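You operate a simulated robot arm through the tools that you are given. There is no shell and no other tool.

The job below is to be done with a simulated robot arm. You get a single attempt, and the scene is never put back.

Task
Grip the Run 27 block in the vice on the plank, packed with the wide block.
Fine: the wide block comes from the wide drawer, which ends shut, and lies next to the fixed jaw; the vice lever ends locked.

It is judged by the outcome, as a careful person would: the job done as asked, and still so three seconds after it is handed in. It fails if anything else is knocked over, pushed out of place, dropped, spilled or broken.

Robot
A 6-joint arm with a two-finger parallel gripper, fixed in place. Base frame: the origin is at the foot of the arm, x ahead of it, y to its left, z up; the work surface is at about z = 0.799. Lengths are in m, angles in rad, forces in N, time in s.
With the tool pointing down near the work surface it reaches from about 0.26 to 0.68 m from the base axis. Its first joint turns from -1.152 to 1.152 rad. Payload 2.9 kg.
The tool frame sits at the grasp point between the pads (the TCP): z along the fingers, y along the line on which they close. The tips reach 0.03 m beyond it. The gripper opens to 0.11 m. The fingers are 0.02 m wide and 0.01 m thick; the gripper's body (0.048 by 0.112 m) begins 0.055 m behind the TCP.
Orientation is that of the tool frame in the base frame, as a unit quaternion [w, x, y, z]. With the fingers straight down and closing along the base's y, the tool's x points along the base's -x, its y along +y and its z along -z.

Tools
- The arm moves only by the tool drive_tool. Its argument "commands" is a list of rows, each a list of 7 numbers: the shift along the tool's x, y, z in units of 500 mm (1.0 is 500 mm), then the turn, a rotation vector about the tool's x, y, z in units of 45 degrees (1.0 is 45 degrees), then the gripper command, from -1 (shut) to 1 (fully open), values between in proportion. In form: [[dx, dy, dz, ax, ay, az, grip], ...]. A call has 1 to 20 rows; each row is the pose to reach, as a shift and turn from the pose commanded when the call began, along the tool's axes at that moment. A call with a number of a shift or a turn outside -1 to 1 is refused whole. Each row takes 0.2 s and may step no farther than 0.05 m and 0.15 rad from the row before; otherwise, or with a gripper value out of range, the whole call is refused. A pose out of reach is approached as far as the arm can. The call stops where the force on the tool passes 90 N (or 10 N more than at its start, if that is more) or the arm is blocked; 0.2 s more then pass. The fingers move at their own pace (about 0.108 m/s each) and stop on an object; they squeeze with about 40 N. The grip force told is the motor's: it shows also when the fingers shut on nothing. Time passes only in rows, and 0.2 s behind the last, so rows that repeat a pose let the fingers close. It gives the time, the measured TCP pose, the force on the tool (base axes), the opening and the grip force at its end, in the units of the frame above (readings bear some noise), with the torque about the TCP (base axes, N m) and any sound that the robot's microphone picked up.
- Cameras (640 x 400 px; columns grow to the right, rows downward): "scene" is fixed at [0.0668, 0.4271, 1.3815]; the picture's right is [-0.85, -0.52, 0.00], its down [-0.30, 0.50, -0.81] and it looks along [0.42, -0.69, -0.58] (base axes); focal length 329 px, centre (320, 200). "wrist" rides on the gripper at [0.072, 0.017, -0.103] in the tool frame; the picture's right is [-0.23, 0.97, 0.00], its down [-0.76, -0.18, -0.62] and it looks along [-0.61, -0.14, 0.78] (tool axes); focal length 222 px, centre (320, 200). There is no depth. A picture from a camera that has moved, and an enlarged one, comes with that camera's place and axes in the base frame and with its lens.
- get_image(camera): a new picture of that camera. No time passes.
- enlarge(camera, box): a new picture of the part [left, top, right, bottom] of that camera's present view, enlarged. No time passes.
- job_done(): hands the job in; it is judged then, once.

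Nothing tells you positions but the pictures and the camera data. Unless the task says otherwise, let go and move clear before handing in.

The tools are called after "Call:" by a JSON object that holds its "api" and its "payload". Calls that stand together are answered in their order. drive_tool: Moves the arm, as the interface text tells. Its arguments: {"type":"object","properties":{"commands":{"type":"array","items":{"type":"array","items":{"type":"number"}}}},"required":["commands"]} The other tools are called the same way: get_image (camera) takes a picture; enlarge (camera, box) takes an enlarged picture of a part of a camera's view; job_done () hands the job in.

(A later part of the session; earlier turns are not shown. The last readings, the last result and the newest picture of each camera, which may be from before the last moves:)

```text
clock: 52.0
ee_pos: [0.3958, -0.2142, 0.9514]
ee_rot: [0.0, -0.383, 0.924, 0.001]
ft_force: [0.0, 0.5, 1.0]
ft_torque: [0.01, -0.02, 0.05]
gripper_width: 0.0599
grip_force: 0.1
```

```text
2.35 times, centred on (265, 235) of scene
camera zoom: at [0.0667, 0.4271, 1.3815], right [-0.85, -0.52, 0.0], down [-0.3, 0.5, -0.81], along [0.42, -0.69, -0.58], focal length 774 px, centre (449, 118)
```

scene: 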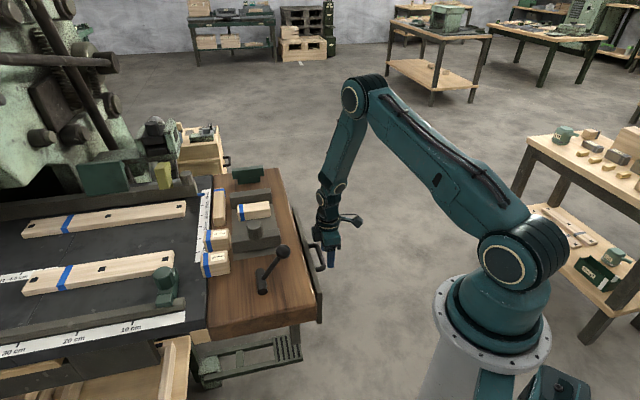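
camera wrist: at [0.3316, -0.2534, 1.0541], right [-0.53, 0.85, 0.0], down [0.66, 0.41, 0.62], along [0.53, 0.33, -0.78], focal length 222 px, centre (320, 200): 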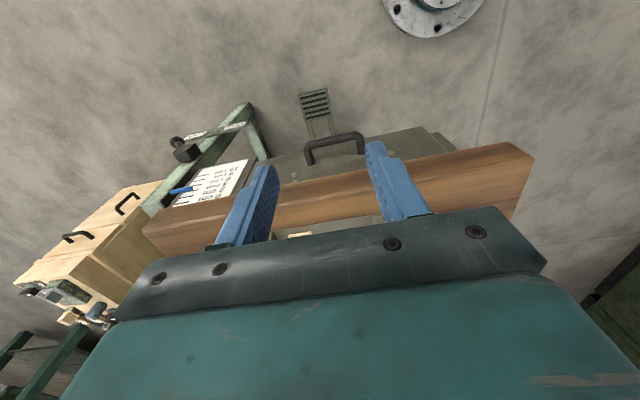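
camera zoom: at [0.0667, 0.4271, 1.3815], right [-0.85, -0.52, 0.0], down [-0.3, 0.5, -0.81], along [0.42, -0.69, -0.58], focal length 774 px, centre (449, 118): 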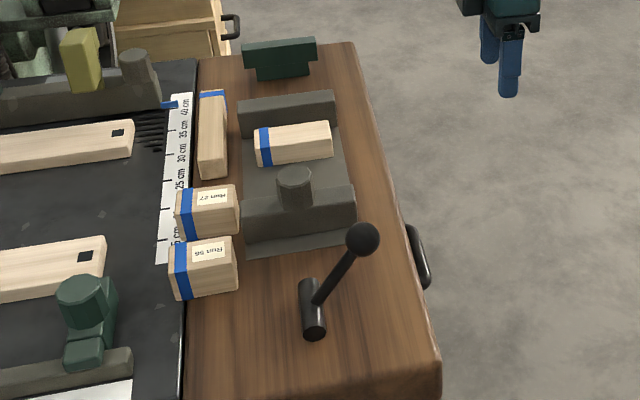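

The drawer is shut and level with its frame. Now I turn back to the other orientation above the vice to push the wide block against the fixed jaw.

Call:
{"api": "drive_tool", "payload": {"commands": [[-0.077, 0, -0.01, 0, 0, 0.167, 0.09], [-0.153, 0, -0.02, 0, 0, 0.333, 0.09], [-0.23, 0, -0.03, 0, 0, 0.5, 0.09], [-0.307, 0, -0.04, 0, 0, 0.667, 0.09], [-0.383, 0, -0.05, 0, 0, 0.833, 0.09], [-0.46, 0, -0.06, 0, 0, 1.0, 0.09]]}}

Call:
{"api": "drive_tool", "payload": {"commands": [[0, 0, 0, 0, 0, 0.167, 0.09], [0, 0, 0, 0, 0, 0.333, 0.09], [0, 0, 0, 0, 0, 0.5, 0.09], [0, 0, 0, 0, 0, 0.667, 0.09], [0, 0, 0, 0, 0, 0.833, 0.09], [0, 0, 0, 0, 0, 1.0, 0.09], [0, 0, 0, 0, 0, 1.0, 0.09]]}}

Call:
{"api": "get_image", "payload": {"camera": "wrist"}}

Call:
{"api": "enlarge", "payload": {"camera": "wrist", "box": [230, 40, 430, 220]}}

```text
clock: 53.4
ee_pos: [0.5561, -0.0521, 0.9797]
ee_rot: [0.0, 0.001, 1.0, 0.001]
ft_force: [-0.5, -0.3, 0.3]
ft_torque: [0.03, 0.02, 0.0]
gripper_width: 0.06
grip_force: 0.1
```

```text
clock: 55.0
ee_pos: [0.5566, -0.0527, 0.9803]
ee_rot: [0.0, 0.384, 0.924, 0.001]
ft_force: [0.3, 0.0, 0.0]
ft_torque: [0.05, -0.01, 0.01]
gripper_width: 0.0599
grip_force: 0.1
```

```text
taken
camera wrist: at [0.5174, 0.0114, 1.083], right [0.85, 0.53, 0.0], down [0.41, -0.67, 0.62], along [0.33, -0.53, -0.78], focal length 222 px, centre (320, 200)
```

wrist: 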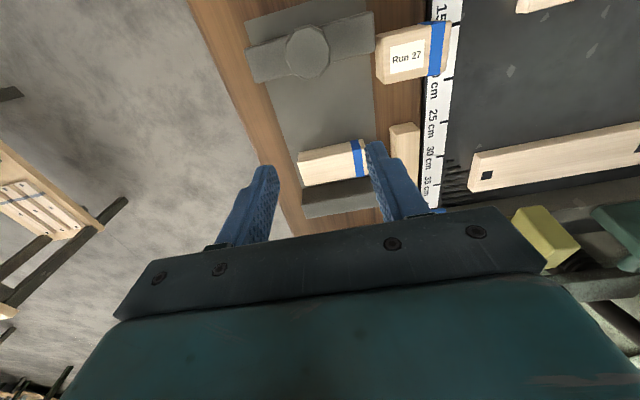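

```text
2.22 times, centred on (330, 130) of wrist
camera zoom: at [0.5174, 0.0114, 1.083], right [0.85, 0.53, 0.0], down [0.41, -0.67, 0.62], along [0.33, -0.53, -0.78], focal length 494 px, centre (298, 356)
```

zoom: 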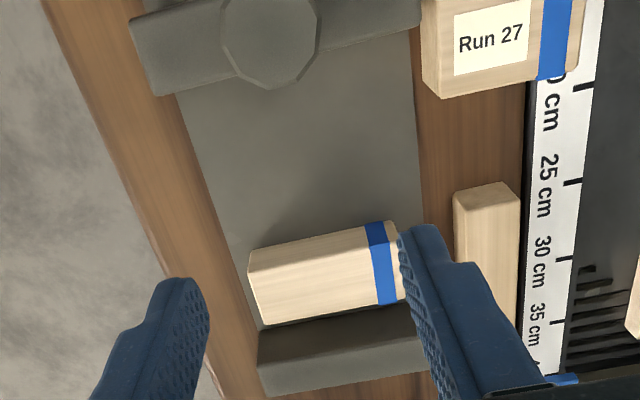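

Call:
{"api": "drive_tool", "payload": {"commands": [[-0.048, 0.006, 0.04, 0, 0, 0, 0.09], [-0.048, 0.006, 0.12, 0, 0, 0, 0.09], [-0.048, 0.006, 0.2, 0, 0, 0, 0.09], [-0.048, 0.006, 0.276, 0, 0, 0, 0.09], [-0.048, 0.006, 0.276, 0, 0, 0, 0.09]]}}

Call:
{"api": "get_image", "payload": {"camera": "wrist"}}

Call:
{"api": "enlarge", "payload": {"camera": "scene", "box": [220, 165, 290, 225]}}

```text
clock: 56.2
ee_pos: [0.5772, -0.0673, 0.8421]
ee_rot: [0.0, 0.383, 0.924, -0.001]
ft_force: [0.6, 0.3, 1.0]
ft_torque: [0.01, -0.01, 0.01]
gripper_width: 0.0598
grip_force: 0.1
```

```text
taken
camera wrist: at [0.5369, -0.0036, 0.9449], right [0.85, 0.53, 0.0], down [0.41, -0.66, 0.62], along [0.33, -0.53, -0.78], focal length 222 px, centre (320, 200)
```

wrist: 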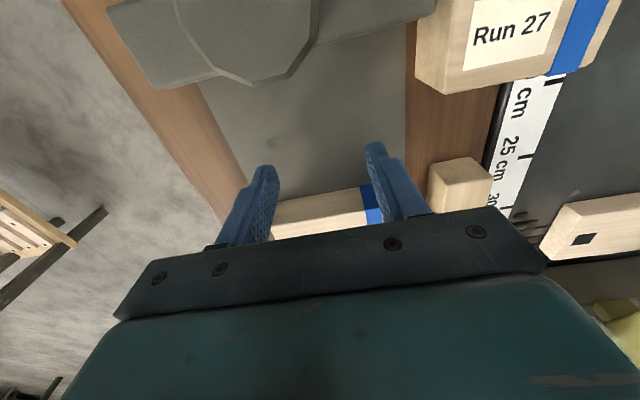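

```text
6.67 times, centred on (255, 195) of scene
camera zoom: at [0.0668, 0.4271, 1.3815], right [-0.85, -0.52, 0.0], down [-0.3, 0.5, -0.81], along [0.42, -0.69, -0.58], focal length 2192 px, centre (753, 233)
```

zoom: 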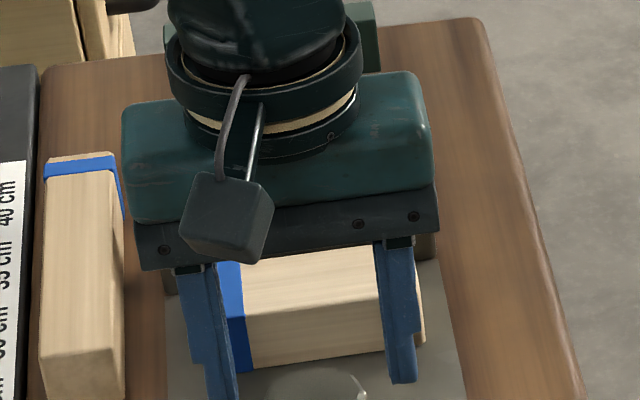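

Call:
{"api": "drive_tool", "payload": {"commands": [[-0.02, 0, 0, 0, 0, 0, 0.09], [-0.04, 0, 0, 0, 0, 0, 0.09], [-0.054, 0, 0, 0, 0, 0, 0.09], [-0.068, 0, 0, 0, 0, 0, 0.09], [-0.078, 0, 0, 0, 0, 0, 0.09]]}}

Call:
{"api": "drive_tool", "payload": {"commands": [[-0.003, 0, 0, 0, 0, 0, 0.09], [-0.006, 0, 0, 0, 0, 0, 0.09]]}}

```text
clock: 57.4
ee_pos: [0.6031, -0.0948, 0.8442]
ee_rot: [0.001, 0.382, 0.924, 0.0]
ft_force: [-0.7, 0.3, -0.2]
ft_torque: [-0.03, -0.01, -0.01]
gripper_width: 0.0601
grip_force: 0.0
```

```text
clock: 58.0
ee_pos: [0.6046, -0.0959, 0.8437]
ee_rot: [0.0, 0.383, 0.924, 0.0]
ft_force: [0.2, 0.3, -0.5]
ft_torque: [-0.01, 0.0, 0.03]
gripper_width: 0.06
grip_force: 0.1
```

Call:
{"api": "drive_tool", "payload": {"commands": [[-0.003, 0, 0, 0, 0, 0, 0.09], [-0.006, 0, 0, 0, 0, 0, 0.09]]}}

Call:
{"api": "drive_tool", "payload": {"commands": [[-0.002, 0, 0, 0, 0, 0, 0.09], [-0.004, 0, 0, 0, 0, 0, 0.09]]}}

```text
clock: 58.6
ee_pos: [0.6079, -0.0977, 0.8433]
ee_rot: [0.0, 0.383, 0.924, 0.0]
ft_force: [-0.3, 0.2, 0.5]
ft_torque: [0.04, 0.0, -0.01]
gripper_width: 0.0602
grip_force: 0.0
```

```text
clock: 59.2
ee_pos: [0.6085, -0.0984, 0.8429]
ee_rot: [-0.001, 0.382, 0.924, 0.0]
ft_force: [-7.9, 6.0, 3.6]
ft_torque: [0.02, 0.16, -0.14]
gripper_width: 0.0597
grip_force: 0.0
```

Resistance of about 10 N at s≈0.500, matching the wide block touching the fixed jaw. I back off and rise to check.

Call:
{"api": "drive_tool", "payload": {"commands": [[-0.001, 0, 0, 0, 0, 0, 0.09], [0.02, 0, 0, 0, 0, 0, 0.09], [0.06, 0, 0, 0, 0, 0, 0.09], [0.08, 0, -0.06, 0, 0, 0, 0.09], [0.08, 0, -0.12, 0, 0, 0, 0.09], [0.08, 0, -0.18, 0, 0, 0, 0.09]]}}

Call:
{"api": "enlarge", "payload": {"camera": "wrist", "box": [220, 60, 440, 240]}}

Call:
{"api": "enlarge", "payload": {"camera": "scene", "box": [220, 165, 290, 225]}}

```text
clock: 60.6
ee_pos: [0.5814, -0.0714, 0.9333]
ee_rot: [0.0, 0.383, 0.924, 0.001]
ft_force: [0.1, 0.1, -0.6]
ft_torque: [0.05, 0.0, -0.01]
gripper_width: 0.0599
grip_force: 0.1
```

```text
2.22 times, centred on (330, 150) of wrist
camera zoom: at [0.5415, -0.0084, 1.0357], right [0.85, 0.53, 0.0], down [0.41, -0.66, 0.62], along [0.33, -0.53, -0.78], focal length 494 px, centre (298, 311)
```

zoom: 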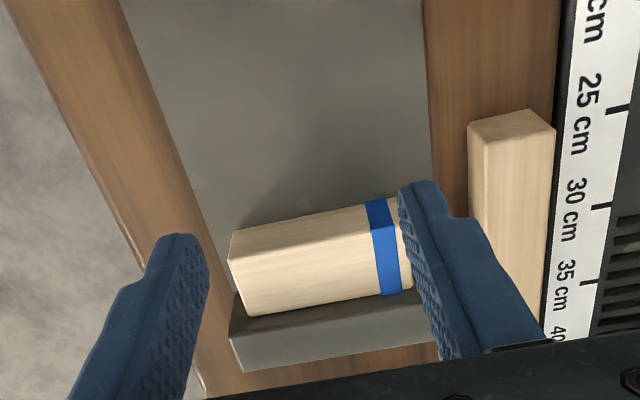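

```text
6.67 times, centred on (255, 195) of scene
camera zoom: at [0.0667, 0.4271, 1.3815], right [-0.85, -0.52, 0.0], down [-0.3, 0.5, -0.81], along [0.42, -0.69, -0.58], focal length 2192 px, centre (753, 233)
```

zoom: 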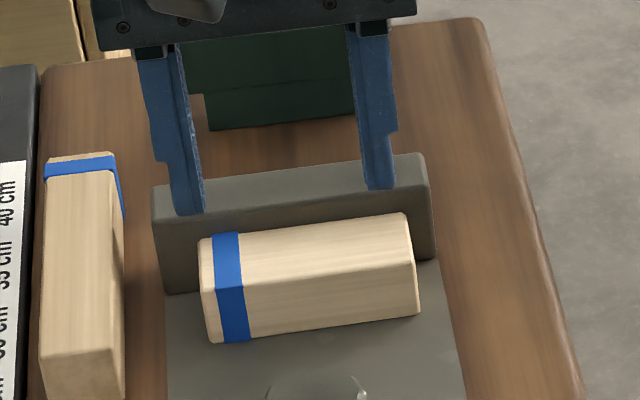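

The wide block is flush with the fixed jaw. Now I move above Run 27 and check its position with the fingers either side.

Call:
{"api": "drive_tool", "payload": {"commands": [[0.037, 0.063, -0.04, 0, 0, 0, 0.2], [0.075, 0.125, -0.04, 0, 0, 0, 0.3], [0.112, 0.188, -0.04, 0, 0, 0, 0.3], [0.112, 0.188, -0.04, 0, 0, 0, 0.3]]}}

Call:
{"api": "get_image", "payload": {"camera": "wrist"}}

Call:
{"api": "enlarge", "payload": {"camera": "wrist", "box": [230, 50, 430, 220]}}

```text
clock: 61.6
ee_pos: [0.6071, 0.0327, 0.9537]
ee_rot: [0.0, 0.383, 0.924, -0.001]
ft_force: [-0.5, -0.1, -0.9]
ft_torque: [-0.04, -0.01, 0.01]
gripper_width: 0.0717
grip_force: 0.0
```

```text
taken
camera wrist: at [0.5685, 0.0975, 1.0552], right [0.85, 0.53, 0.0], down [0.41, -0.66, 0.62], along [0.33, -0.53, -0.78], focal length 222 px, centre (320, 200)
```

wrist: 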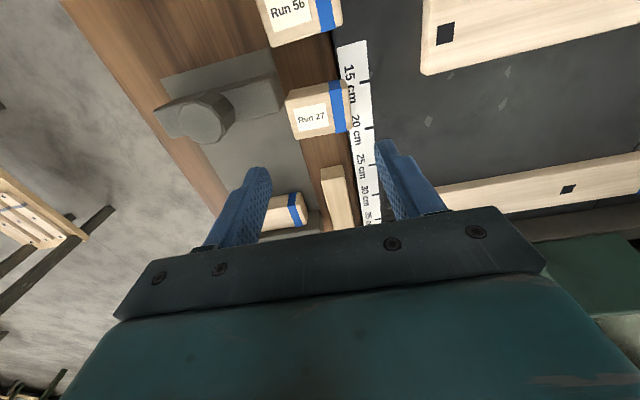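

```text
2.35 times, centred on (330, 135) of wrist
camera zoom: at [0.5685, 0.0975, 1.0552], right [0.85, 0.53, 0.0], down [0.41, -0.66, 0.62], along [0.33, -0.53, -0.78], focal length 523 px, centre (296, 353)
```

zoom: 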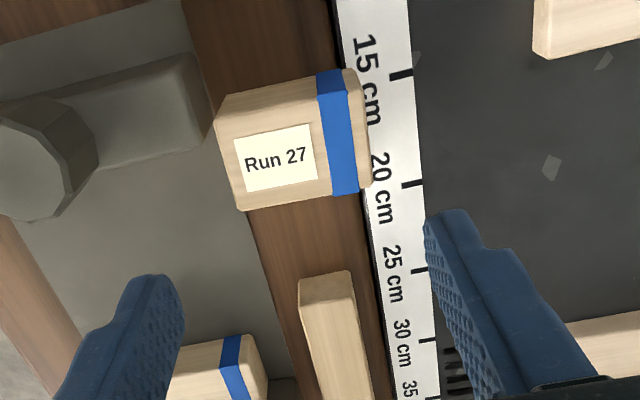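

Run 27 is centred at about s 0.401, w 0.454; the fingers will pass just clear of the moving jaw. I go down to grip it.

Call:
{"api": "drive_tool", "payload": {"commands": [[0, 0.003, 0.07, 0, 0, 0, 0.3], [0, 0.003, 0.14, 0, 0, 0, 0.3], [0, 0.003, 0.19, 0, 0, 0, 0.3], [0, 0.003, 0.223, 0, 0, 0, 0.3], [0, 0.003, 0.223, 0, 0, 0, 0.3]]}}

Call:
{"api": "enlarge", "payload": {"camera": "wrist", "box": [200, 0, 460, 220]}}

Call:
{"api": "enlarge", "payload": {"camera": "scene", "box": [180, 180, 290, 270]}}

```text
clock: 62.8
ee_pos: [0.6096, 0.0363, 0.8408]
ee_rot: [0.0, 0.383, 0.924, 0.001]
ft_force: [1.0, -0.4, 1.0]
ft_torque: [0.01, -0.03, 0.0]
gripper_width: 0.0716
grip_force: 0.2
```

```text
1.82 times, centred on (330, 110) of wrist
camera zoom: at [0.57, 0.0993, 0.9429], right [0.85, 0.53, 0.0], down [0.41, -0.66, 0.62], along [0.33, -0.53, -0.78], focal length 404 px, centre (302, 364)
```

zoom: 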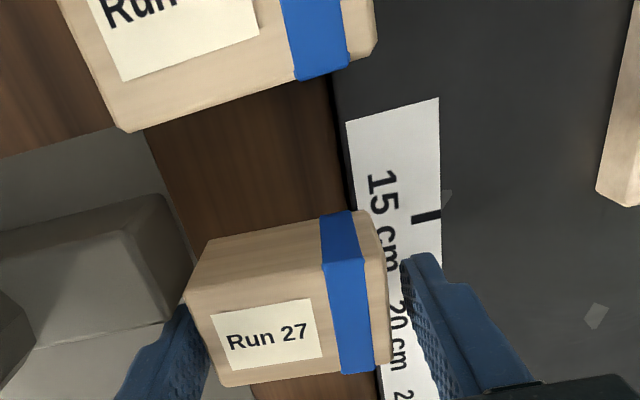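

```text
4.44 times, centred on (235, 225) of scene
camera zoom: at [0.0668, 0.4271, 1.3815], right [-0.85, -0.52, 0.0], down [-0.3, 0.5, -0.81], along [0.42, -0.69, -0.58], focal length 1462 px, centre (698, 89)
```

zoom: 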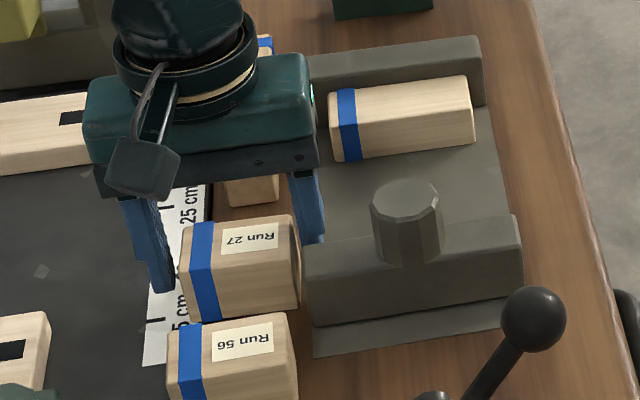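

Call:
{"api": "drive_tool", "payload": {"commands": [[0, 0, 0, 0, 0, 0, -1], [0, 0, 0, 0, 0, 0, -1], [0, 0, 0, 0, 0, 0, -1]]}}

Call:
{"api": "enlarge", "payload": {"camera": "wrist", "box": [200, 0, 460, 220]}}

```text
clock: 63.6
ee_pos: [0.6106, 0.036, 0.8412]
ee_rot: [0.0, 0.383, 0.924, 0.0]
ft_force: [0.1, -0.2, 0.0]
ft_torque: [-0.01, 0.01, -0.01]
gripper_width: 0.0592
grip_force: 40.4
```

```text
1.82 times, centred on (330, 110) of wrist
camera zoom: at [0.57, 0.0993, 0.9433], right [0.85, 0.53, 0.0], down [0.41, -0.66, 0.62], along [0.33, -0.53, -0.78], focal length 404 px, centre (302, 364)
```

zoom: 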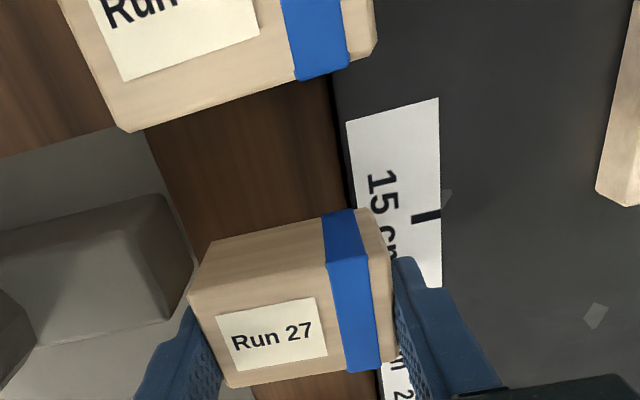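

Run 27 is held (0.059 m across). Lifting and carrying it over the gap next to the wide block.

Call:
{"api": "drive_tool", "payload": {"commands": [[0, 0, -0.05, 0, 0, 0, -1], [0, 0, -0.12, 0, 0, 0, -1], [0, 0, -0.2, 0, 0, 0, -1], [-0.04, -0.049, -0.2, 0, 0, 0, -1], [-0.085, -0.098, -0.2, 0, 0, 0, -1], [-0.127, -0.147, -0.2, 0, 0, 0, -1], [-0.165, -0.196, -0.2, 0, 0, 0, -1], [-0.165, -0.196, -0.2, 0, 0, 0, -1]]}}

Call:
{"api": "get_image", "payload": {"camera": "wrist"}}

Call:
{"api": "enlarge", "payload": {"camera": "scene", "box": [190, 150, 300, 250]}}

```text
clock: 65.4
ee_pos: [0.5981, -0.0921, 0.9415]
ee_rot: [0.001, 0.382, 0.924, 0.0]
ft_force: [-0.4, -0.1, -0.9]
ft_torque: [0.04, -0.01, -0.01]
gripper_width: 0.0594
grip_force: 39.7
```

```text
taken
camera wrist: at [0.5584, -0.0287, 1.0434], right [0.85, 0.53, 0.0], down [0.41, -0.66, 0.62], along [0.33, -0.53, -0.78], focal length 222 px, centre (320, 200)
```

wrist: 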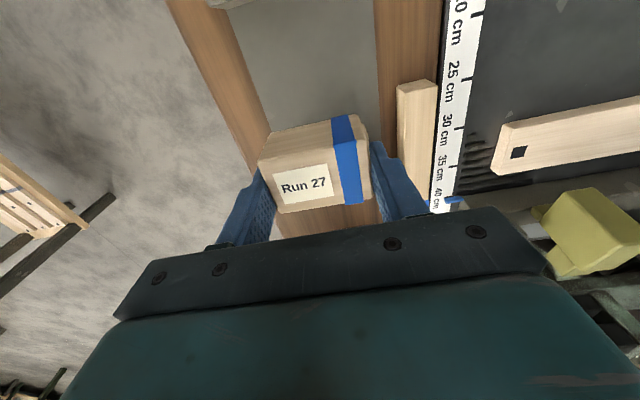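

```text
4.00 times, centred on (245, 200) of scene
camera zoom: at [0.0668, 0.4271, 1.3815], right [-0.85, -0.52, 0.0], down [-0.3, 0.5, -0.81], along [0.42, -0.69, -0.58], focal length 1315 px, centre (620, 200)
```

zoom: 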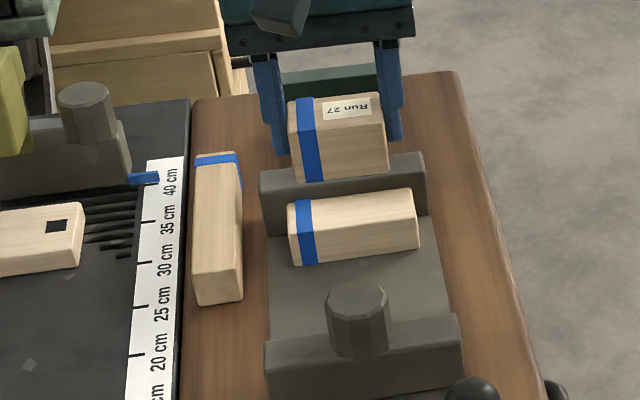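

Call:
{"api": "drive_tool", "payload": {"commands": [[0, 0, 0.07, 0, 0, 0, -1], [0, 0, 0.14, 0, 0, 0, -1], [0, 0, 0.18, 0, 0, 0, -1], [0, 0, 0.188, 0, 0, 0, -1], [0, 0, 0.188, 0, 0, 0, -1]]}}

Call:
{"api": "enlarge", "payload": {"camera": "wrist", "box": [200, 60, 460, 240]}}

Call:
{"api": "enlarge", "payload": {"camera": "scene", "box": [220, 165, 290, 225]}}

```text
clock: 66.6
ee_pos: [0.599, -0.0929, 0.8468]
ee_rot: [0.001, 0.383, 0.924, 0.0]
ft_force: [-0.5, -0.1, -1.0]
ft_torque: [-0.03, 0.0, -0.01]
gripper_width: 0.0593
grip_force: 40.4
```

```text
2.22 times, centred on (330, 150) of wrist
camera zoom: at [0.5591, -0.0287, 0.9491], right [0.85, 0.53, 0.0], down [0.41, -0.66, 0.62], along [0.33, -0.53, -0.78], focal length 494 px, centre (298, 311)
```

zoom: 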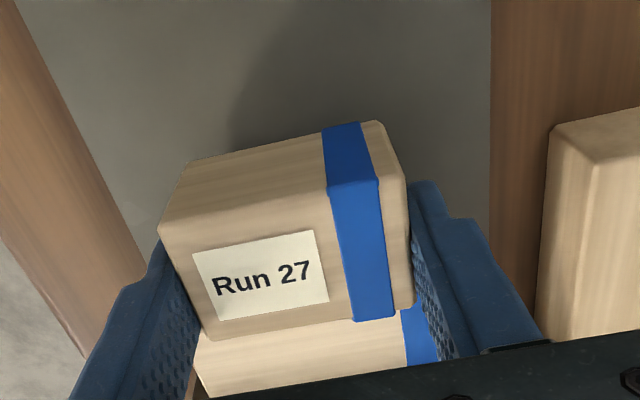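

```text
6.67 times, centred on (255, 195) of scene
camera zoom: at [0.0668, 0.4271, 1.3815], right [-0.85, -0.52, 0.0], down [-0.3, 0.5, -0.81], along [0.42, -0.69, -0.58], focal length 2192 px, centre (753, 233)
```

zoom: 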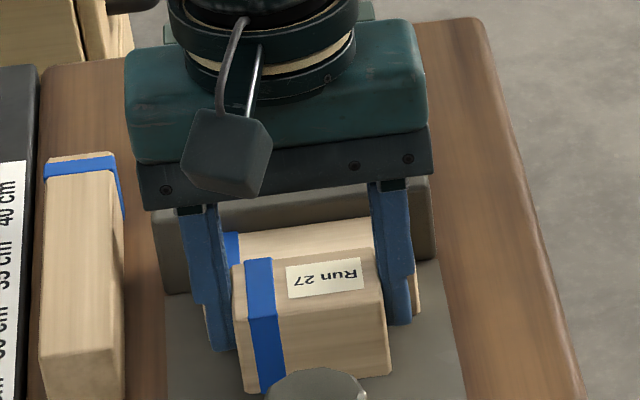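

Call:
{"api": "drive_tool", "payload": {"commands": [[0, 0, 0.003, 0, 0, 0, -1], [0, 0, 0.005, 0, 0, 0, -1]]}}

Call:
{"api": "drive_tool", "payload": {"commands": [[0, 0, 0.002, 0, 0, 0, -1], [0, 0, 0.003, 0, 0, 0, -1]]}}

```text
clock: 67.2
ee_pos: [0.5997, -0.0914, 0.8445]
ee_rot: [0.0, 0.383, 0.924, 0.001]
ft_force: [0.2, 0.1, -0.7]
ft_torque: [-0.02, -0.02, 0.02]
gripper_width: 0.0594
grip_force: 40.5
```

```text
clock: 67.8
ee_pos: [0.5973, -0.0929, 0.8446]
ee_rot: [0.0, 0.383, 0.924, 0.0]
ft_force: [-0.2, 0.4, -0.8]
ft_torque: [0.02, 0.0, -0.02]
gripper_width: 0.0591
grip_force: 40.2
```

Call:
{"api": "drive_tool", "payload": {"commands": [[0, 0, 0.002, 0, 0, 0, -1], [0, 0, 0.003, 0, 0, 0, -1]]}}

Call:
{"api": "drive_tool", "payload": {"commands": [[0, 0, 0.0015, 0, 0, 0, -1], [0, 0, 0.0025, 0, 0, 0, -1]]}}

```text
clock: 68.4
ee_pos: [0.5991, -0.0924, 0.8417]
ee_rot: [0.0, 0.382, 0.924, 0.0]
ft_force: [-0.6, 0.5, -1.4]
ft_torque: [-0.01, 0.02, -0.01]
gripper_width: 0.0594
grip_force: 39.9
```

```text
clock: 69.0
ee_pos: [0.5979, -0.0916, 0.8409]
ee_rot: [0.0, 0.383, 0.924, 0.0]
ft_force: [-0.5, 0.9, -0.3]
ft_torque: [-0.02, 0.01, 0.0]
gripper_width: 0.0591
grip_force: 39.9
```

Call:
{"api": "drive_tool", "payload": {"commands": [[0, 0, 0.0015, 0, 0, 0, -1], [0, 0, 0.0025, 0, 0, 0, -1]]}}

Call:
{"api": "enlarge", "payload": {"camera": "scene", "box": [230, 185, 280, 225]}}

```text
clock: 69.6
ee_pos: [0.5989, -0.0918, 0.8393]
ee_rot: [0.0, 0.383, 0.924, -0.001]
ft_force: [-1.9, 0.3, 5.5]
ft_torque: [-0.01, 0.17, -0.04]
gripper_width: 0.0592
grip_force: 40.2
```

```text
10.00 times, centred on (255, 205) of scene
camera zoom: at [0.0666, 0.4272, 1.3815], right [-0.85, -0.52, 0.0], down [-0.3, 0.5, -0.81], along [0.42, -0.69, -0.58], focal length 3288 px, centre (970, 150)
```

zoom: 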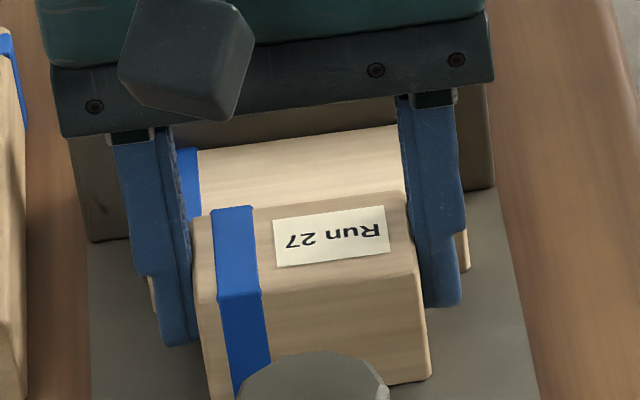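

Run 27 touches the plate. I slide it forward until it meets the wide block.

Call:
{"api": "drive_tool", "payload": {"commands": [[-0.004, 0, 0, 0, 0, 0, -1], [-0.008, 0, 0, 0, 0, 0, -1], [-0.008, 0, 0, 0, 0, 0, -1]]}}

Call:
{"api": "drive_tool", "payload": {"commands": [[-0.003, 0, 0, 0, 0, 0, -1], [-0.005, 0, 0, 0, 0, 0, -1]]}}

```text
clock: 70.4
ee_pos: [0.5992, -0.0954, 0.8397]
ee_rot: [0.001, 0.382, 0.924, 0.0]
ft_force: [-1.4, 3.4, 12.1]
ft_torque: [0.12, 0.23, -0.03]
gripper_width: 0.0593
grip_force: 40.4
```

```text
clock: 71.0
ee_pos: [0.6034, -0.0963, 0.8385]
ee_rot: [0.0, 0.382, 0.924, 0.0]
ft_force: [-3.0, 5.8, 13.2]
ft_torque: [0.17, 0.17, 0.0]
gripper_width: 0.059
grip_force: 40.0
```

Call:
{"api": "drive_tool", "payload": {"commands": [[-0.002, 0, -0.001, 0, 0, 0, -1], [-0.004, 0, -0.001, 0, 0, 0, -1]]}}

Call:
{"api": "drive_tool", "payload": {"commands": [[-0.002, 0, 0, 0, 0, 0, -1], [-0.003, 0, 0, 0, 0, 0, -1]]}}

Call:
{"api": "enlarge", "payload": {"camera": "wrist", "box": [200, 60, 460, 240]}}

```text
clock: 71.6
ee_pos: [0.6029, -0.0965, 0.8389]
ee_rot: [-0.003, 0.381, 0.924, -0.001]
ft_force: [-11.3, 13.6, 16.5]
ft_torque: [0.33, 0.04, 0.03]
gripper_width: 0.0593
grip_force: 39.6
```

```text
clock: 72.2
ee_pos: [0.6044, -0.0971, 0.84]
ee_rot: [-0.004, 0.381, 0.924, 0.0]
ft_force: [-20.8, 22.8, 17.0]
ft_torque: [0.33, 0.18, -0.11]
gripper_width: 0.059
grip_force: 40.0
```

```text
2.22 times, centred on (330, 150) of wrist
camera zoom: at [0.5643, -0.0344, 0.9424], right [0.85, 0.53, 0.0], down [0.42, -0.66, 0.62], along [0.33, -0.53, -0.78], focal length 494 px, centre (298, 311)
```

zoom: 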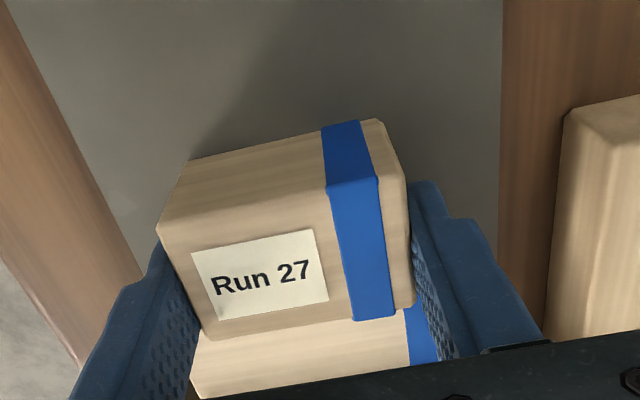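

Firm contact: Run 27 is pressed to the wide block, which is against the fixed jaw. I relax the push, release and rise.

Call:
{"api": "drive_tool", "payload": {"commands": [[0.003, 0, -0.001, 0, 0, 0, -1], [0.004, 0, -0.001, 0, 0, 0, 0.35], [0.004, 0, -0.001, 0, 0, 0, 0.35], [0.004, 0, -0.04, 0, 0, 0, 0.35], [0.004, 0, -0.12, 0, 0, 0, 0.35], [0.004, 0, -0.2, 0, 0, 0, 0.35]]}}

Call:
{"api": "get_image", "payload": {"camera": "wrist"}}

Call:
{"api": "enlarge", "payload": {"camera": "wrist", "box": [230, 60, 430, 230]}}

Call:
{"api": "enlarge", "payload": {"camera": "scene", "box": [210, 165, 310, 255]}}

```text
clock: 73.6
ee_pos: [0.6045, -0.0991, 0.9397]
ee_rot: [0.0, 0.383, 0.924, 0.0]
ft_force: [0.3, 0.1, 0.2]
ft_torque: [0.0, -0.02, -0.01]
gripper_width: 0.0742
grip_force: 0.0
```

```text
taken
camera wrist: at [0.5643, -0.035, 1.0428], right [0.85, 0.53, 0.0], down [0.41, -0.66, 0.62], along [0.33, -0.53, -0.78], focal length 222 px, centre (320, 200)
```

wrist: 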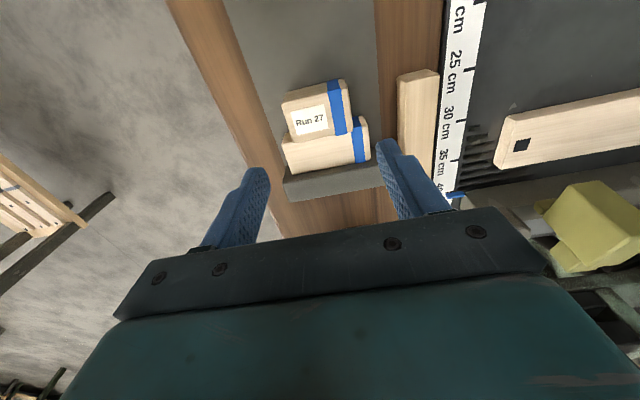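

```text
2.35 times, centred on (330, 145) of wrist
camera zoom: at [0.5643, -0.035, 1.0428], right [0.85, 0.53, 0.0], down [0.41, -0.66, 0.62], along [0.33, -0.53, -0.78], focal length 523 px, centre (296, 329)
```

zoom: 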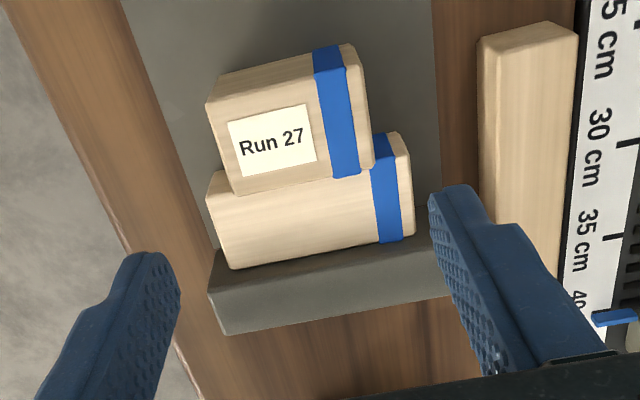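

```text
4.44 times, centred on (260, 210) of scene
camera zoom: at [0.0667, 0.4271, 1.3815], right [-0.85, -0.52, 0.0], down [-0.3, 0.5, -0.81], along [0.42, -0.69, -0.58], focal length 1462 px, centre (587, 156)
```

zoom: 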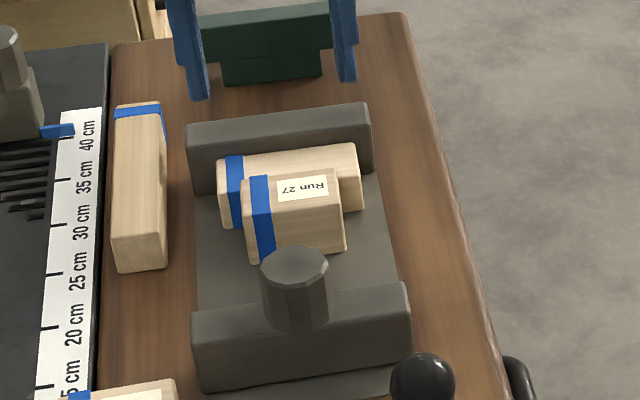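

Order is right: fixed jaw, wide block, Run 27. The moving jaw is still about 8 cm away; its knob suggests it slides by hand before the lever locks it. I move over the knob.

Call:
{"api": "drive_tool", "payload": {"commands": [[0.08, 0.003, 0, 0, 0, 0, 0.2], [0.16, 0.004, 0, 0, 0, 0, 0.2], [0.2, 0.004, 0, 0, 0, 0, 0.2], [0.2, 0.004, 0, 0, 0, 0, 0.2]]}}

Call:
{"api": "get_image", "payload": {"camera": "wrist"}}

Call:
{"api": "enlarge", "payload": {"camera": "wrist", "box": [230, 30, 430, 220]}}

```text
clock: 74.6
ee_pos: [0.5351, -0.0267, 0.9407]
ee_rot: [0.001, 0.382, 0.924, -0.001]
ft_force: [0.7, -1.0, 0.7]
ft_torque: [-0.01, -0.02, 0.0]
gripper_width: 0.0661
grip_force: 0.1
```

```text
taken
camera wrist: at [0.4953, 0.0375, 1.0421], right [0.85, 0.53, 0.0], down [0.41, -0.66, 0.62], along [0.33, -0.53, -0.78], focal length 222 px, centre (320, 200)
```

wrist: 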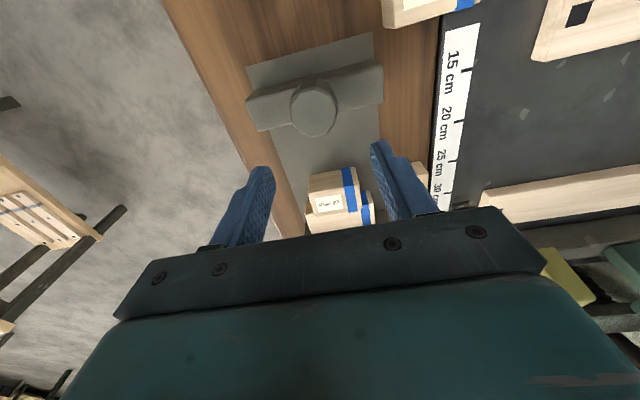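

```text
2.11 times, centred on (330, 125) of wrist
camera zoom: at [0.4953, 0.0375, 1.0421], right [0.85, 0.53, 0.0], down [0.41, -0.66, 0.62], along [0.33, -0.53, -0.78], focal length 468 px, centre (299, 358)
```

zoom: 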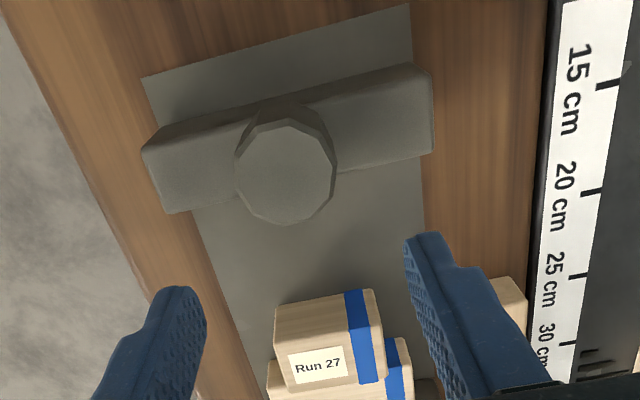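

The knob is centred at s≈0.375, w≈0.359, top about 0.867. I lower over it and grip it.

Call:
{"api": "drive_tool", "payload": {"commands": [[0.043, -0.001, 0, 0, 0, 0, 0.2], [0.043, -0.001, 0.04, 0, 0, 0, 0.2], [0.043, -0.001, 0.08, 0, 0, 0, 0.2], [0.043, -0.001, 0.113, 0, 0, 0, 0.2], [0.043, -0.001, 0.113, 0, 0, 0, 0.2]]}}

Call:
{"api": "enlarge", "payload": {"camera": "wrist", "box": [200, 60, 460, 240]}}

Call:
{"api": "enlarge", "payload": {"camera": "scene", "box": [210, 185, 310, 275]}}

```text
clock: 75.8
ee_pos: [0.5193, -0.0109, 0.883]
ee_rot: [0.0, 0.383, 0.924, 0.001]
ft_force: [1.1, 0.4, 0.8]
ft_torque: [0.0, 0.03, -0.02]
gripper_width: 0.066
grip_force: 0.2
```

```text
2.22 times, centred on (330, 150) of wrist
camera zoom: at [0.4791, 0.053, 0.9855], right [0.85, 0.53, 0.0], down [0.41, -0.66, 0.62], along [0.33, -0.53, -0.78], focal length 494 px, centre (298, 311)
```

zoom: 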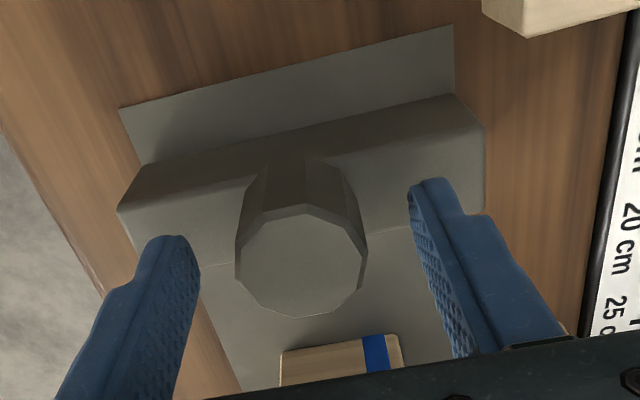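

```text
4.44 times, centred on (260, 230) of scene
camera zoom: at [0.0668, 0.4271, 1.3815], right [-0.85, -0.52, 0.0], down [-0.3, 0.5, -0.81], along [0.42, -0.69, -0.58], focal length 1462 px, centre (587, 67)
```

zoom: 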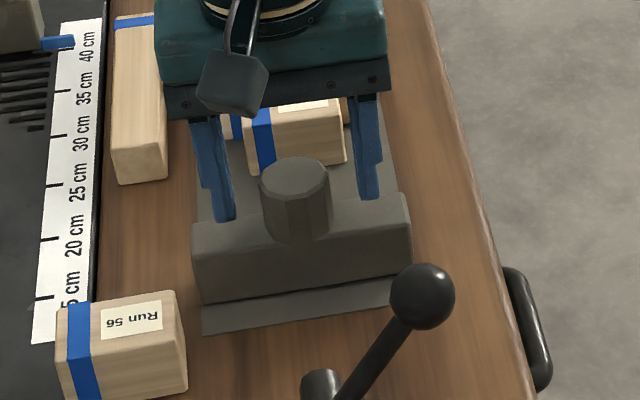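

Call:
{"api": "drive_tool", "payload": {"commands": [[0, 0, 0, 0, 0, 0, -1], [0, 0, 0, 0, 0, 0, -1], [0, 0, 0, 0, 0, 0, -1]]}}

Call:
{"api": "enlarge", "payload": {"camera": "wrist", "box": [200, 60, 460, 240]}}

```text
clock: 76.6
ee_pos: [0.5193, -0.0104, 0.8829]
ee_rot: [0.0, 0.383, 0.924, 0.0]
ft_force: [6.3, 4.1, -5.3]
ft_torque: [-0.32, 0.07, 0.06]
gripper_width: 0.0374
grip_force: 44.9
```

```text
2.22 times, centred on (330, 150) of wrist
camera zoom: at [0.4794, 0.0533, 0.9856], right [0.85, 0.53, 0.0], down [0.41, -0.66, 0.62], along [0.33, -0.53, -0.78], focal length 494 px, centre (298, 311)
```

zoom: 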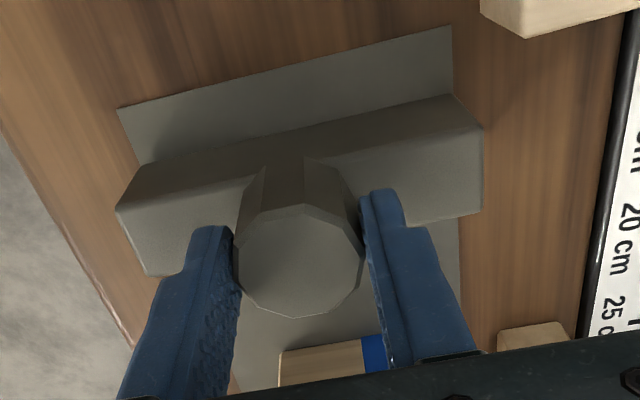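

Knob gripped (0.037 m). I test whether the jaw slides with a small push towards the blocks.

Call:
{"api": "drive_tool", "payload": {"commands": [[-0.003, 0, 0, 0, 0, 0, -1], [-0.006, 0, 0, 0, 0, 0, -1], [-0.009, 0, 0, 0, 0, 0, -1], [-0.012, 0, 0, 0, 0, 0, -1]]}}

Call:
{"api": "enlarge", "payload": {"camera": "scene", "box": [210, 185, 310, 275]}}

```text
clock: 77.6
ee_pos: [0.5231, -0.0139, 0.8831]
ee_rot: [-0.001, 0.382, 0.924, 0.0]
ft_force: [7.9, 14.3, -10.6]
ft_torque: [-0.28, 0.02, -0.13]
gripper_width: 0.0376
grip_force: 45.3
```

```text
4.44 times, centred on (260, 230) of scene
camera zoom: at [0.0671, 0.4275, 1.3813], right [-0.85, -0.52, 0.0], down [-0.3, 0.5, -0.81], along [0.42, -0.69, -0.58], focal length 1462 px, centre (587, 67)
```

zoom: 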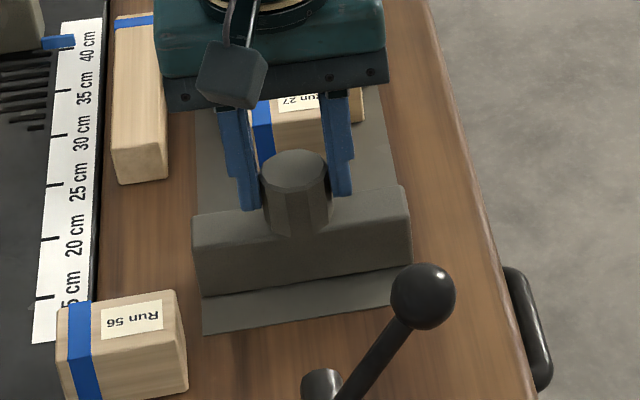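

The jaw slides freely with the knob (about 5 N). I slide it towards Run 27, correcting the slight sideways load.

Call:
{"api": "drive_tool", "payload": {"commands": [[-0.014, 0.0012, 0, 0, 0, 0, -1], [-0.028, 0.0012, 0, 0, 0, 0, -1], [-0.042, 0.0012, 0, 0, 0, 0, -1], [-0.056, 0.0012, 0, 0, 0, 0, -1], [-0.07, 0.0012, 0, 0, 0, 0, -1], [-0.084, 0.0012, 0, 0, 0, 0, -1], [-0.1, 0.0012, 0, 0, 0, 0, -1]]}}

Call:
{"api": "enlarge", "payload": {"camera": "scene", "box": [210, 165, 310, 255]}}

Call:
{"api": "enlarge", "payload": {"camera": "wrist", "box": [200, 60, 460, 240]}}

```text
clock: 79.2
ee_pos: [0.5596, -0.0509, 0.8834]
ee_rot: [-0.001, 0.383, 0.924, 0.0]
ft_force: [5.6, 7.1, -11.5]
ft_torque: [0.94, 0.0, 0.14]
gripper_width: 0.0373
grip_force: 45.2
```

```text
4.44 times, centred on (260, 210) of scene
camera zoom: at [0.0671, 0.4272, 1.3814], right [-0.85, -0.52, 0.0], down [-0.3, 0.5, -0.81], along [0.42, -0.69, -0.58], focal length 1462 px, centre (587, 156)
```

zoom: 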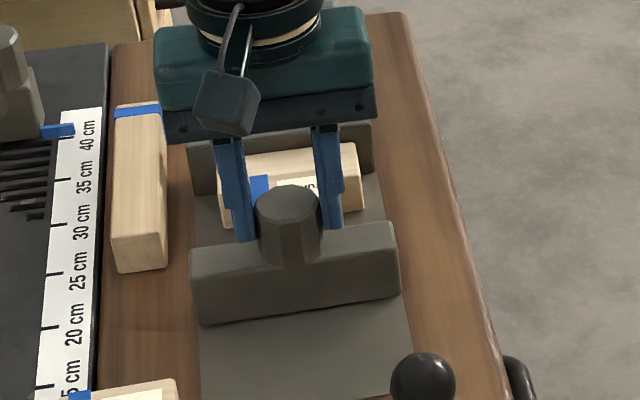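

```text
2.22 times, centred on (330, 150) of wrist
camera zoom: at [0.5199, 0.0131, 0.9856], right [0.85, 0.53, 0.0], down [0.41, -0.66, 0.62], along [0.33, -0.53, -0.78], focal length 494 px, centre (298, 311)
```

zoom: 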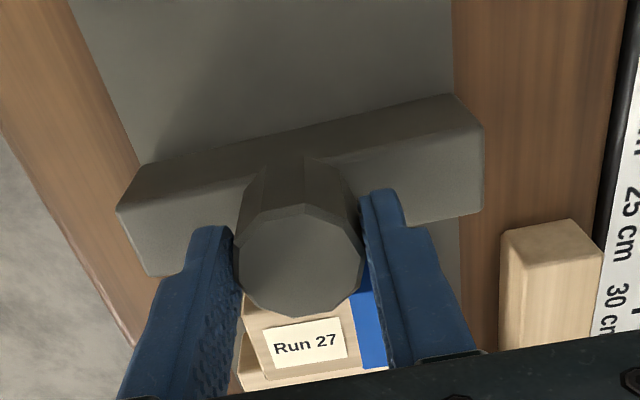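

Call:
{"api": "drive_tool", "payload": {"commands": [[-0.008, 0.001, 0, 0, 0, 0, -1], [-0.016, 0.001, 0, 0, 0, 0, -1], [-0.024, 0.001, 0, 0, 0, 0, -1], [-0.032, 0.001, 0, 0, 0, 0, -1], [-0.038, 0.001, 0, 0, 0, 0, -1]]}}

Call:
{"api": "drive_tool", "payload": {"commands": [[-0.003, 0, 0, 0, 0, 0, -1], [-0.006, 0, 0, 0, 0, 0, -1]]}}

Call:
{"api": "enlarge", "payload": {"camera": "wrist", "box": [200, 60, 460, 240]}}

```text
clock: 80.4
ee_pos: [0.5715, -0.0631, 0.8837]
ee_rot: [0.0, 0.382, 0.924, -0.001]
ft_force: [-2.0, 2.4, -10.6]
ft_torque: [-0.09, -0.83, -0.31]
gripper_width: 0.0375
grip_force: 45.3
```

```text
clock: 81.0
ee_pos: [0.575, -0.0654, 0.8826]
ee_rot: [-0.001, 0.381, 0.924, 0.0]
ft_force: [-4.2, 0.4, -10.0]
ft_torque: [-0.05, -0.55, -0.14]
gripper_width: 0.0375
grip_force: 45.3
```

```text
2.22 times, centred on (330, 150) of wrist
camera zoom: at [0.5351, -0.002, 0.9857], right [0.85, 0.53, 0.0], down [0.41, -0.66, 0.62], along [0.33, -0.53, -0.78], focal length 494 px, centre (298, 311)
```

zoom: 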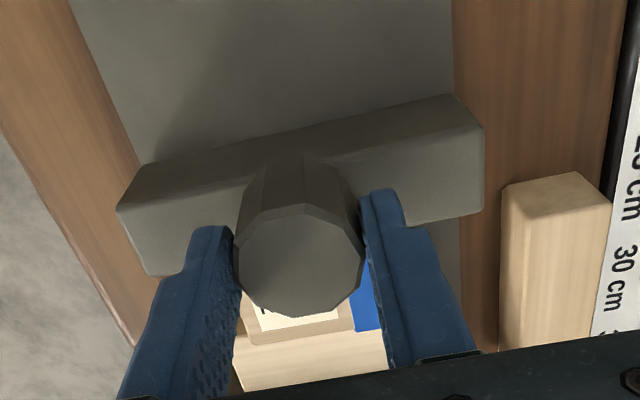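

Call:
{"api": "drive_tool", "payload": {"commands": [[-0.003, 0, 0, 0, 0, 0, -1], [-0.006, 0, 0, 0, 0, 0, -1]]}}

Call:
{"api": "drive_tool", "payload": {"commands": [[-0.002, 0, 0, 0, 0, 0, -1], [-0.004, 0, 0, 0, 0, 0, -1]]}}

```text
clock: 81.6
ee_pos: [0.5744, -0.0668, 0.8834]
ee_rot: [-0.003, 0.383, 0.924, 0.0]
ft_force: [-9.8, 3.7, -7.3]
ft_torque: [-0.27, -0.7, -0.31]
gripper_width: 0.0376
grip_force: 45.3
```

```text
clock: 82.2
ee_pos: [0.5754, -0.0681, 0.8834]
ee_rot: [-0.004, 0.381, 0.924, 0.0]
ft_force: [-24.5, 12.7, 1.0]
ft_torque: [0.29, -0.15, -0.17]
gripper_width: 0.0372
grip_force: 45.0
```

Resistance is now about 26 N: the moving jaw is against Run 27. I release the knob, rise and check the stack.

Call:
{"api": "drive_tool", "payload": {"commands": [[-0.001, 0, 0, 0, 0, 0, -1], [0.002, 0, 0, 0, 0, 0, 0.1], [0.002, 0, 0, 0, 0, 0, 0.1], [0.002, 0, -0.04, 0, 0, 0, 0.1], [0.002, 0, -0.12, 0, 0, 0, 0.1], [0.002, 0, -0.2, 0, 0, 0, 0.1]]}}

Call:
{"api": "enlarge", "payload": {"camera": "wrist", "box": [230, 60, 430, 230]}}

Call:
{"api": "enlarge", "payload": {"camera": "scene", "box": [215, 170, 285, 235]}}

```text
clock: 83.6
ee_pos: [0.5771, -0.0685, 0.986]
ee_rot: [0.0, 0.382, 0.924, 0.0]
ft_force: [0.1, 0.3, 0.4]
ft_torque: [0.0, 0.02, 0.02]
gripper_width: 0.0603
grip_force: 0.1
```

```text
2.35 times, centred on (330, 145) of wrist
camera zoom: at [0.5385, -0.0046, 1.0872], right [0.85, 0.53, 0.0], down [0.41, -0.66, 0.62], along [0.33, -0.53, -0.78], focal length 523 px, centre (296, 329)
```

zoom: 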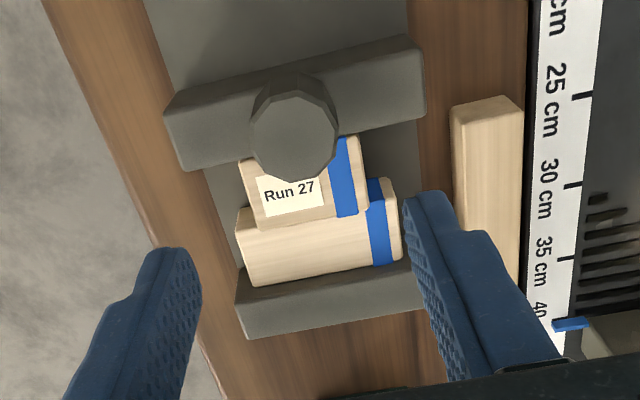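

```text
6.15 times, centred on (250, 202) of scene
camera zoom: at [0.0667, 0.4271, 1.3815], right [-0.85, -0.52, 0.0], down [-0.3, 0.5, -0.81], along [0.42, -0.69, -0.58], focal length 2024 px, centre (751, 185)
```

zoom: 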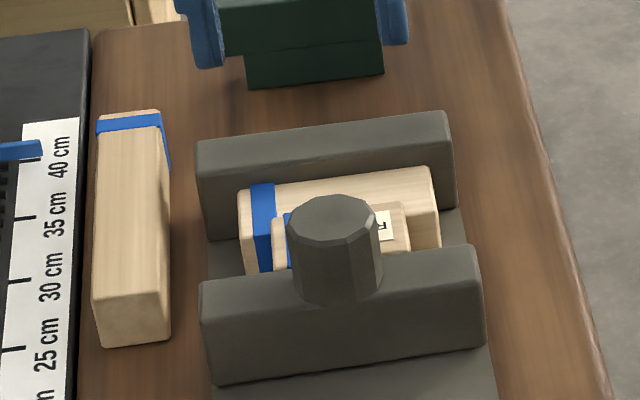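

The moving jaw, Run 27, wide block and fixed jaw are in a row. Next is the lever: ball at about s 0.248, w 0.308, z 0.893, leaning towards the robot side. I go over there with closed fingers and look for details first.

Call:
{"api": "drive_tool", "payload": {"commands": [[0.083, -0.038, 0, 0, 0, 0, -1], [0.167, -0.076, 0, 0, 0, 0, -1], [0.25, -0.113, 0, 0, 0, 0, -1], [0.334, -0.151, 0, 0, 0, 0, -1], [0.417, -0.199, 0, 0, 0, 0, -1], [0.417, -0.199, 0, 0, 0, 0, -1]]}}

Call:
{"api": "get_image", "payload": {"camera": "wrist"}}

Call:
{"api": "enlarge", "payload": {"camera": "scene", "box": [240, 210, 330, 300]}}

```text
clock: 85.0
ee_pos: [0.3588, 0.0106, 0.9833]
ee_rot: [0.0, 0.382, 0.924, 0.0]
ft_force: [-0.4, -0.5, 0.2]
ft_torque: [-0.01, 0.02, 0.0]
gripper_width: 0.0003
grip_force: 37.6
```

```text
taken
camera wrist: at [0.3198, 0.0739, 1.0857], right [0.85, 0.53, 0.0], down [0.41, -0.66, 0.62], along [0.33, -0.53, -0.78], focal length 222 px, centre (320, 200)
```

wrist: 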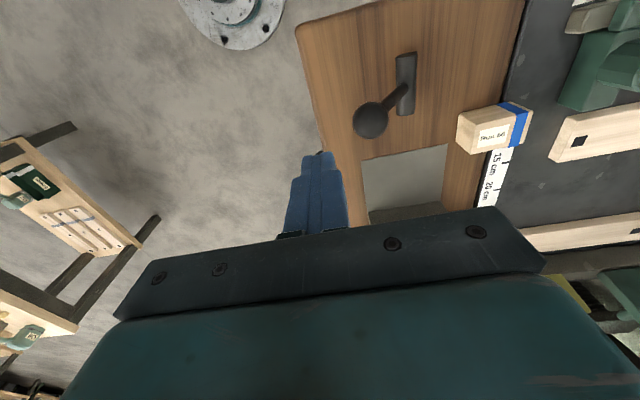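

```text
4.44 times, centred on (285, 255) of scene
camera zoom: at [0.0667, 0.4271, 1.3815], right [-0.85, -0.52, 0.0], down [-0.3, 0.5, -0.81], along [0.42, -0.69, -0.58], focal length 1462 px, centre (476, -44)
```

zoom: 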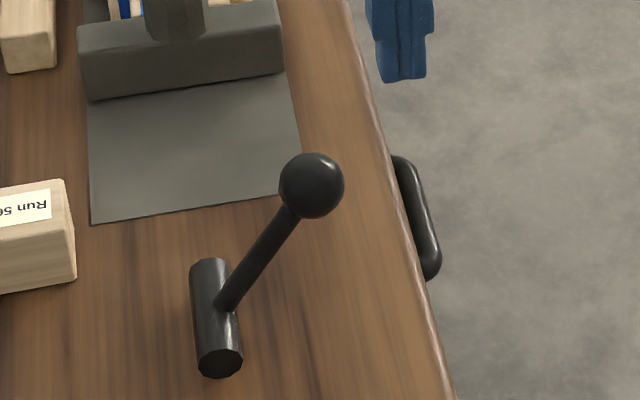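

Call:
{"api": "drive_tool", "payload": {"commands": [[-0.003, 0, 0.06, 0, 0, 0, -1], [-0.003, 0, 0.12, 0, 0, 0, -1], [-0.003, 0, 0.167, 0, 0, 0, -1], [-0.003, 0, 0.167, 0, 0, 0, -1]]}}

Call:
{"api": "enlarge", "payload": {"camera": "scene", "box": [240, 210, 330, 300]}}

Call:
{"api": "get_image", "payload": {"camera": "wrist"}}

```text
clock: 86.0
ee_pos: [0.3603, 0.0081, 0.8996]
ee_rot: [0.0, 0.382, 0.924, 0.0]
ft_force: [0.0, -0.3, -0.9]
ft_torque: [-0.01, -0.01, 0.0]
gripper_width: 0.0
grip_force: 37.1
```

```text
4.44 times, centred on (285, 255) of scene
camera zoom: at [0.0668, 0.4271, 1.3815], right [-0.85, -0.52, 0.0], down [-0.3, 0.5, -0.81], along [0.42, -0.69, -0.58], focal length 1462 px, centre (476, -44)
```

zoom: 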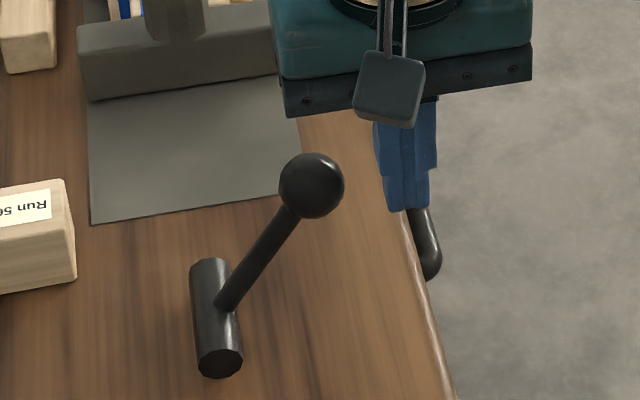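

```text
taken
camera wrist: at [0.3212, 0.0718, 1.0021], right [0.85, 0.53, 0.0], down [0.41, -0.66, 0.62], along [0.33, -0.53, -0.78], focal length 222 px, centre (320, 200)
```

wrist: 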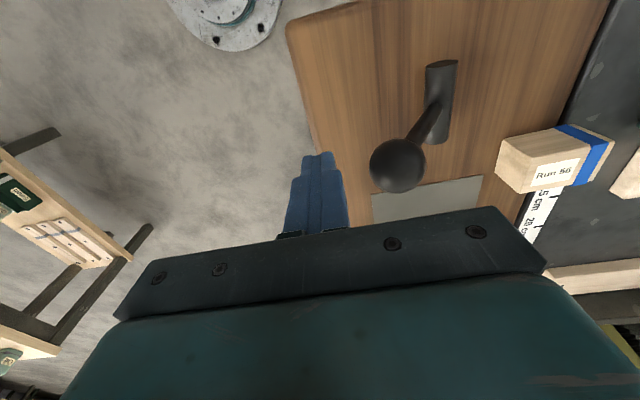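

Call:
{"api": "drive_tool", "payload": {"commands": [[0, 0.02, 0, 0, 0, 0, -1], [0, 0.04, 0, 0, 0, 0, -1], [0, 0.048, 0, 0, 0, 0, -1], [0, 0.054, 0, 0, 0, 0, -1]]}}

Call:
{"api": "enlarge", "payload": {"camera": "scene", "box": [240, 210, 330, 300]}}

```text
clock: 87.0
ee_pos: [0.3772, 0.0245, 0.9008]
ee_rot: [-0.002, 0.386, 0.923, -0.004]
ft_force: [-35.0, -26.4, 58.2]
ft_torque: [0.5, -0.53, 0.05]
gripper_width: 0.0001
grip_force: 37.4
```

```text
4.44 times, centred on (285, 255) of scene
camera zoom: at [0.0652, 0.4264, 1.3818], right [-0.85, -0.52, 0.0], down [-0.3, 0.5, -0.81], along [0.43, -0.69, -0.58], focal length 1462 px, centre (476, -44)
```

zoom: 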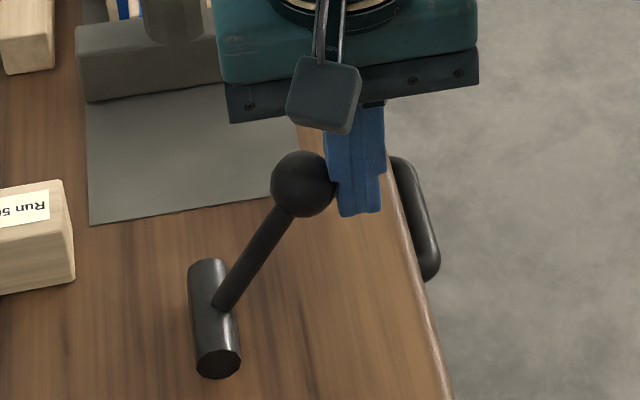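

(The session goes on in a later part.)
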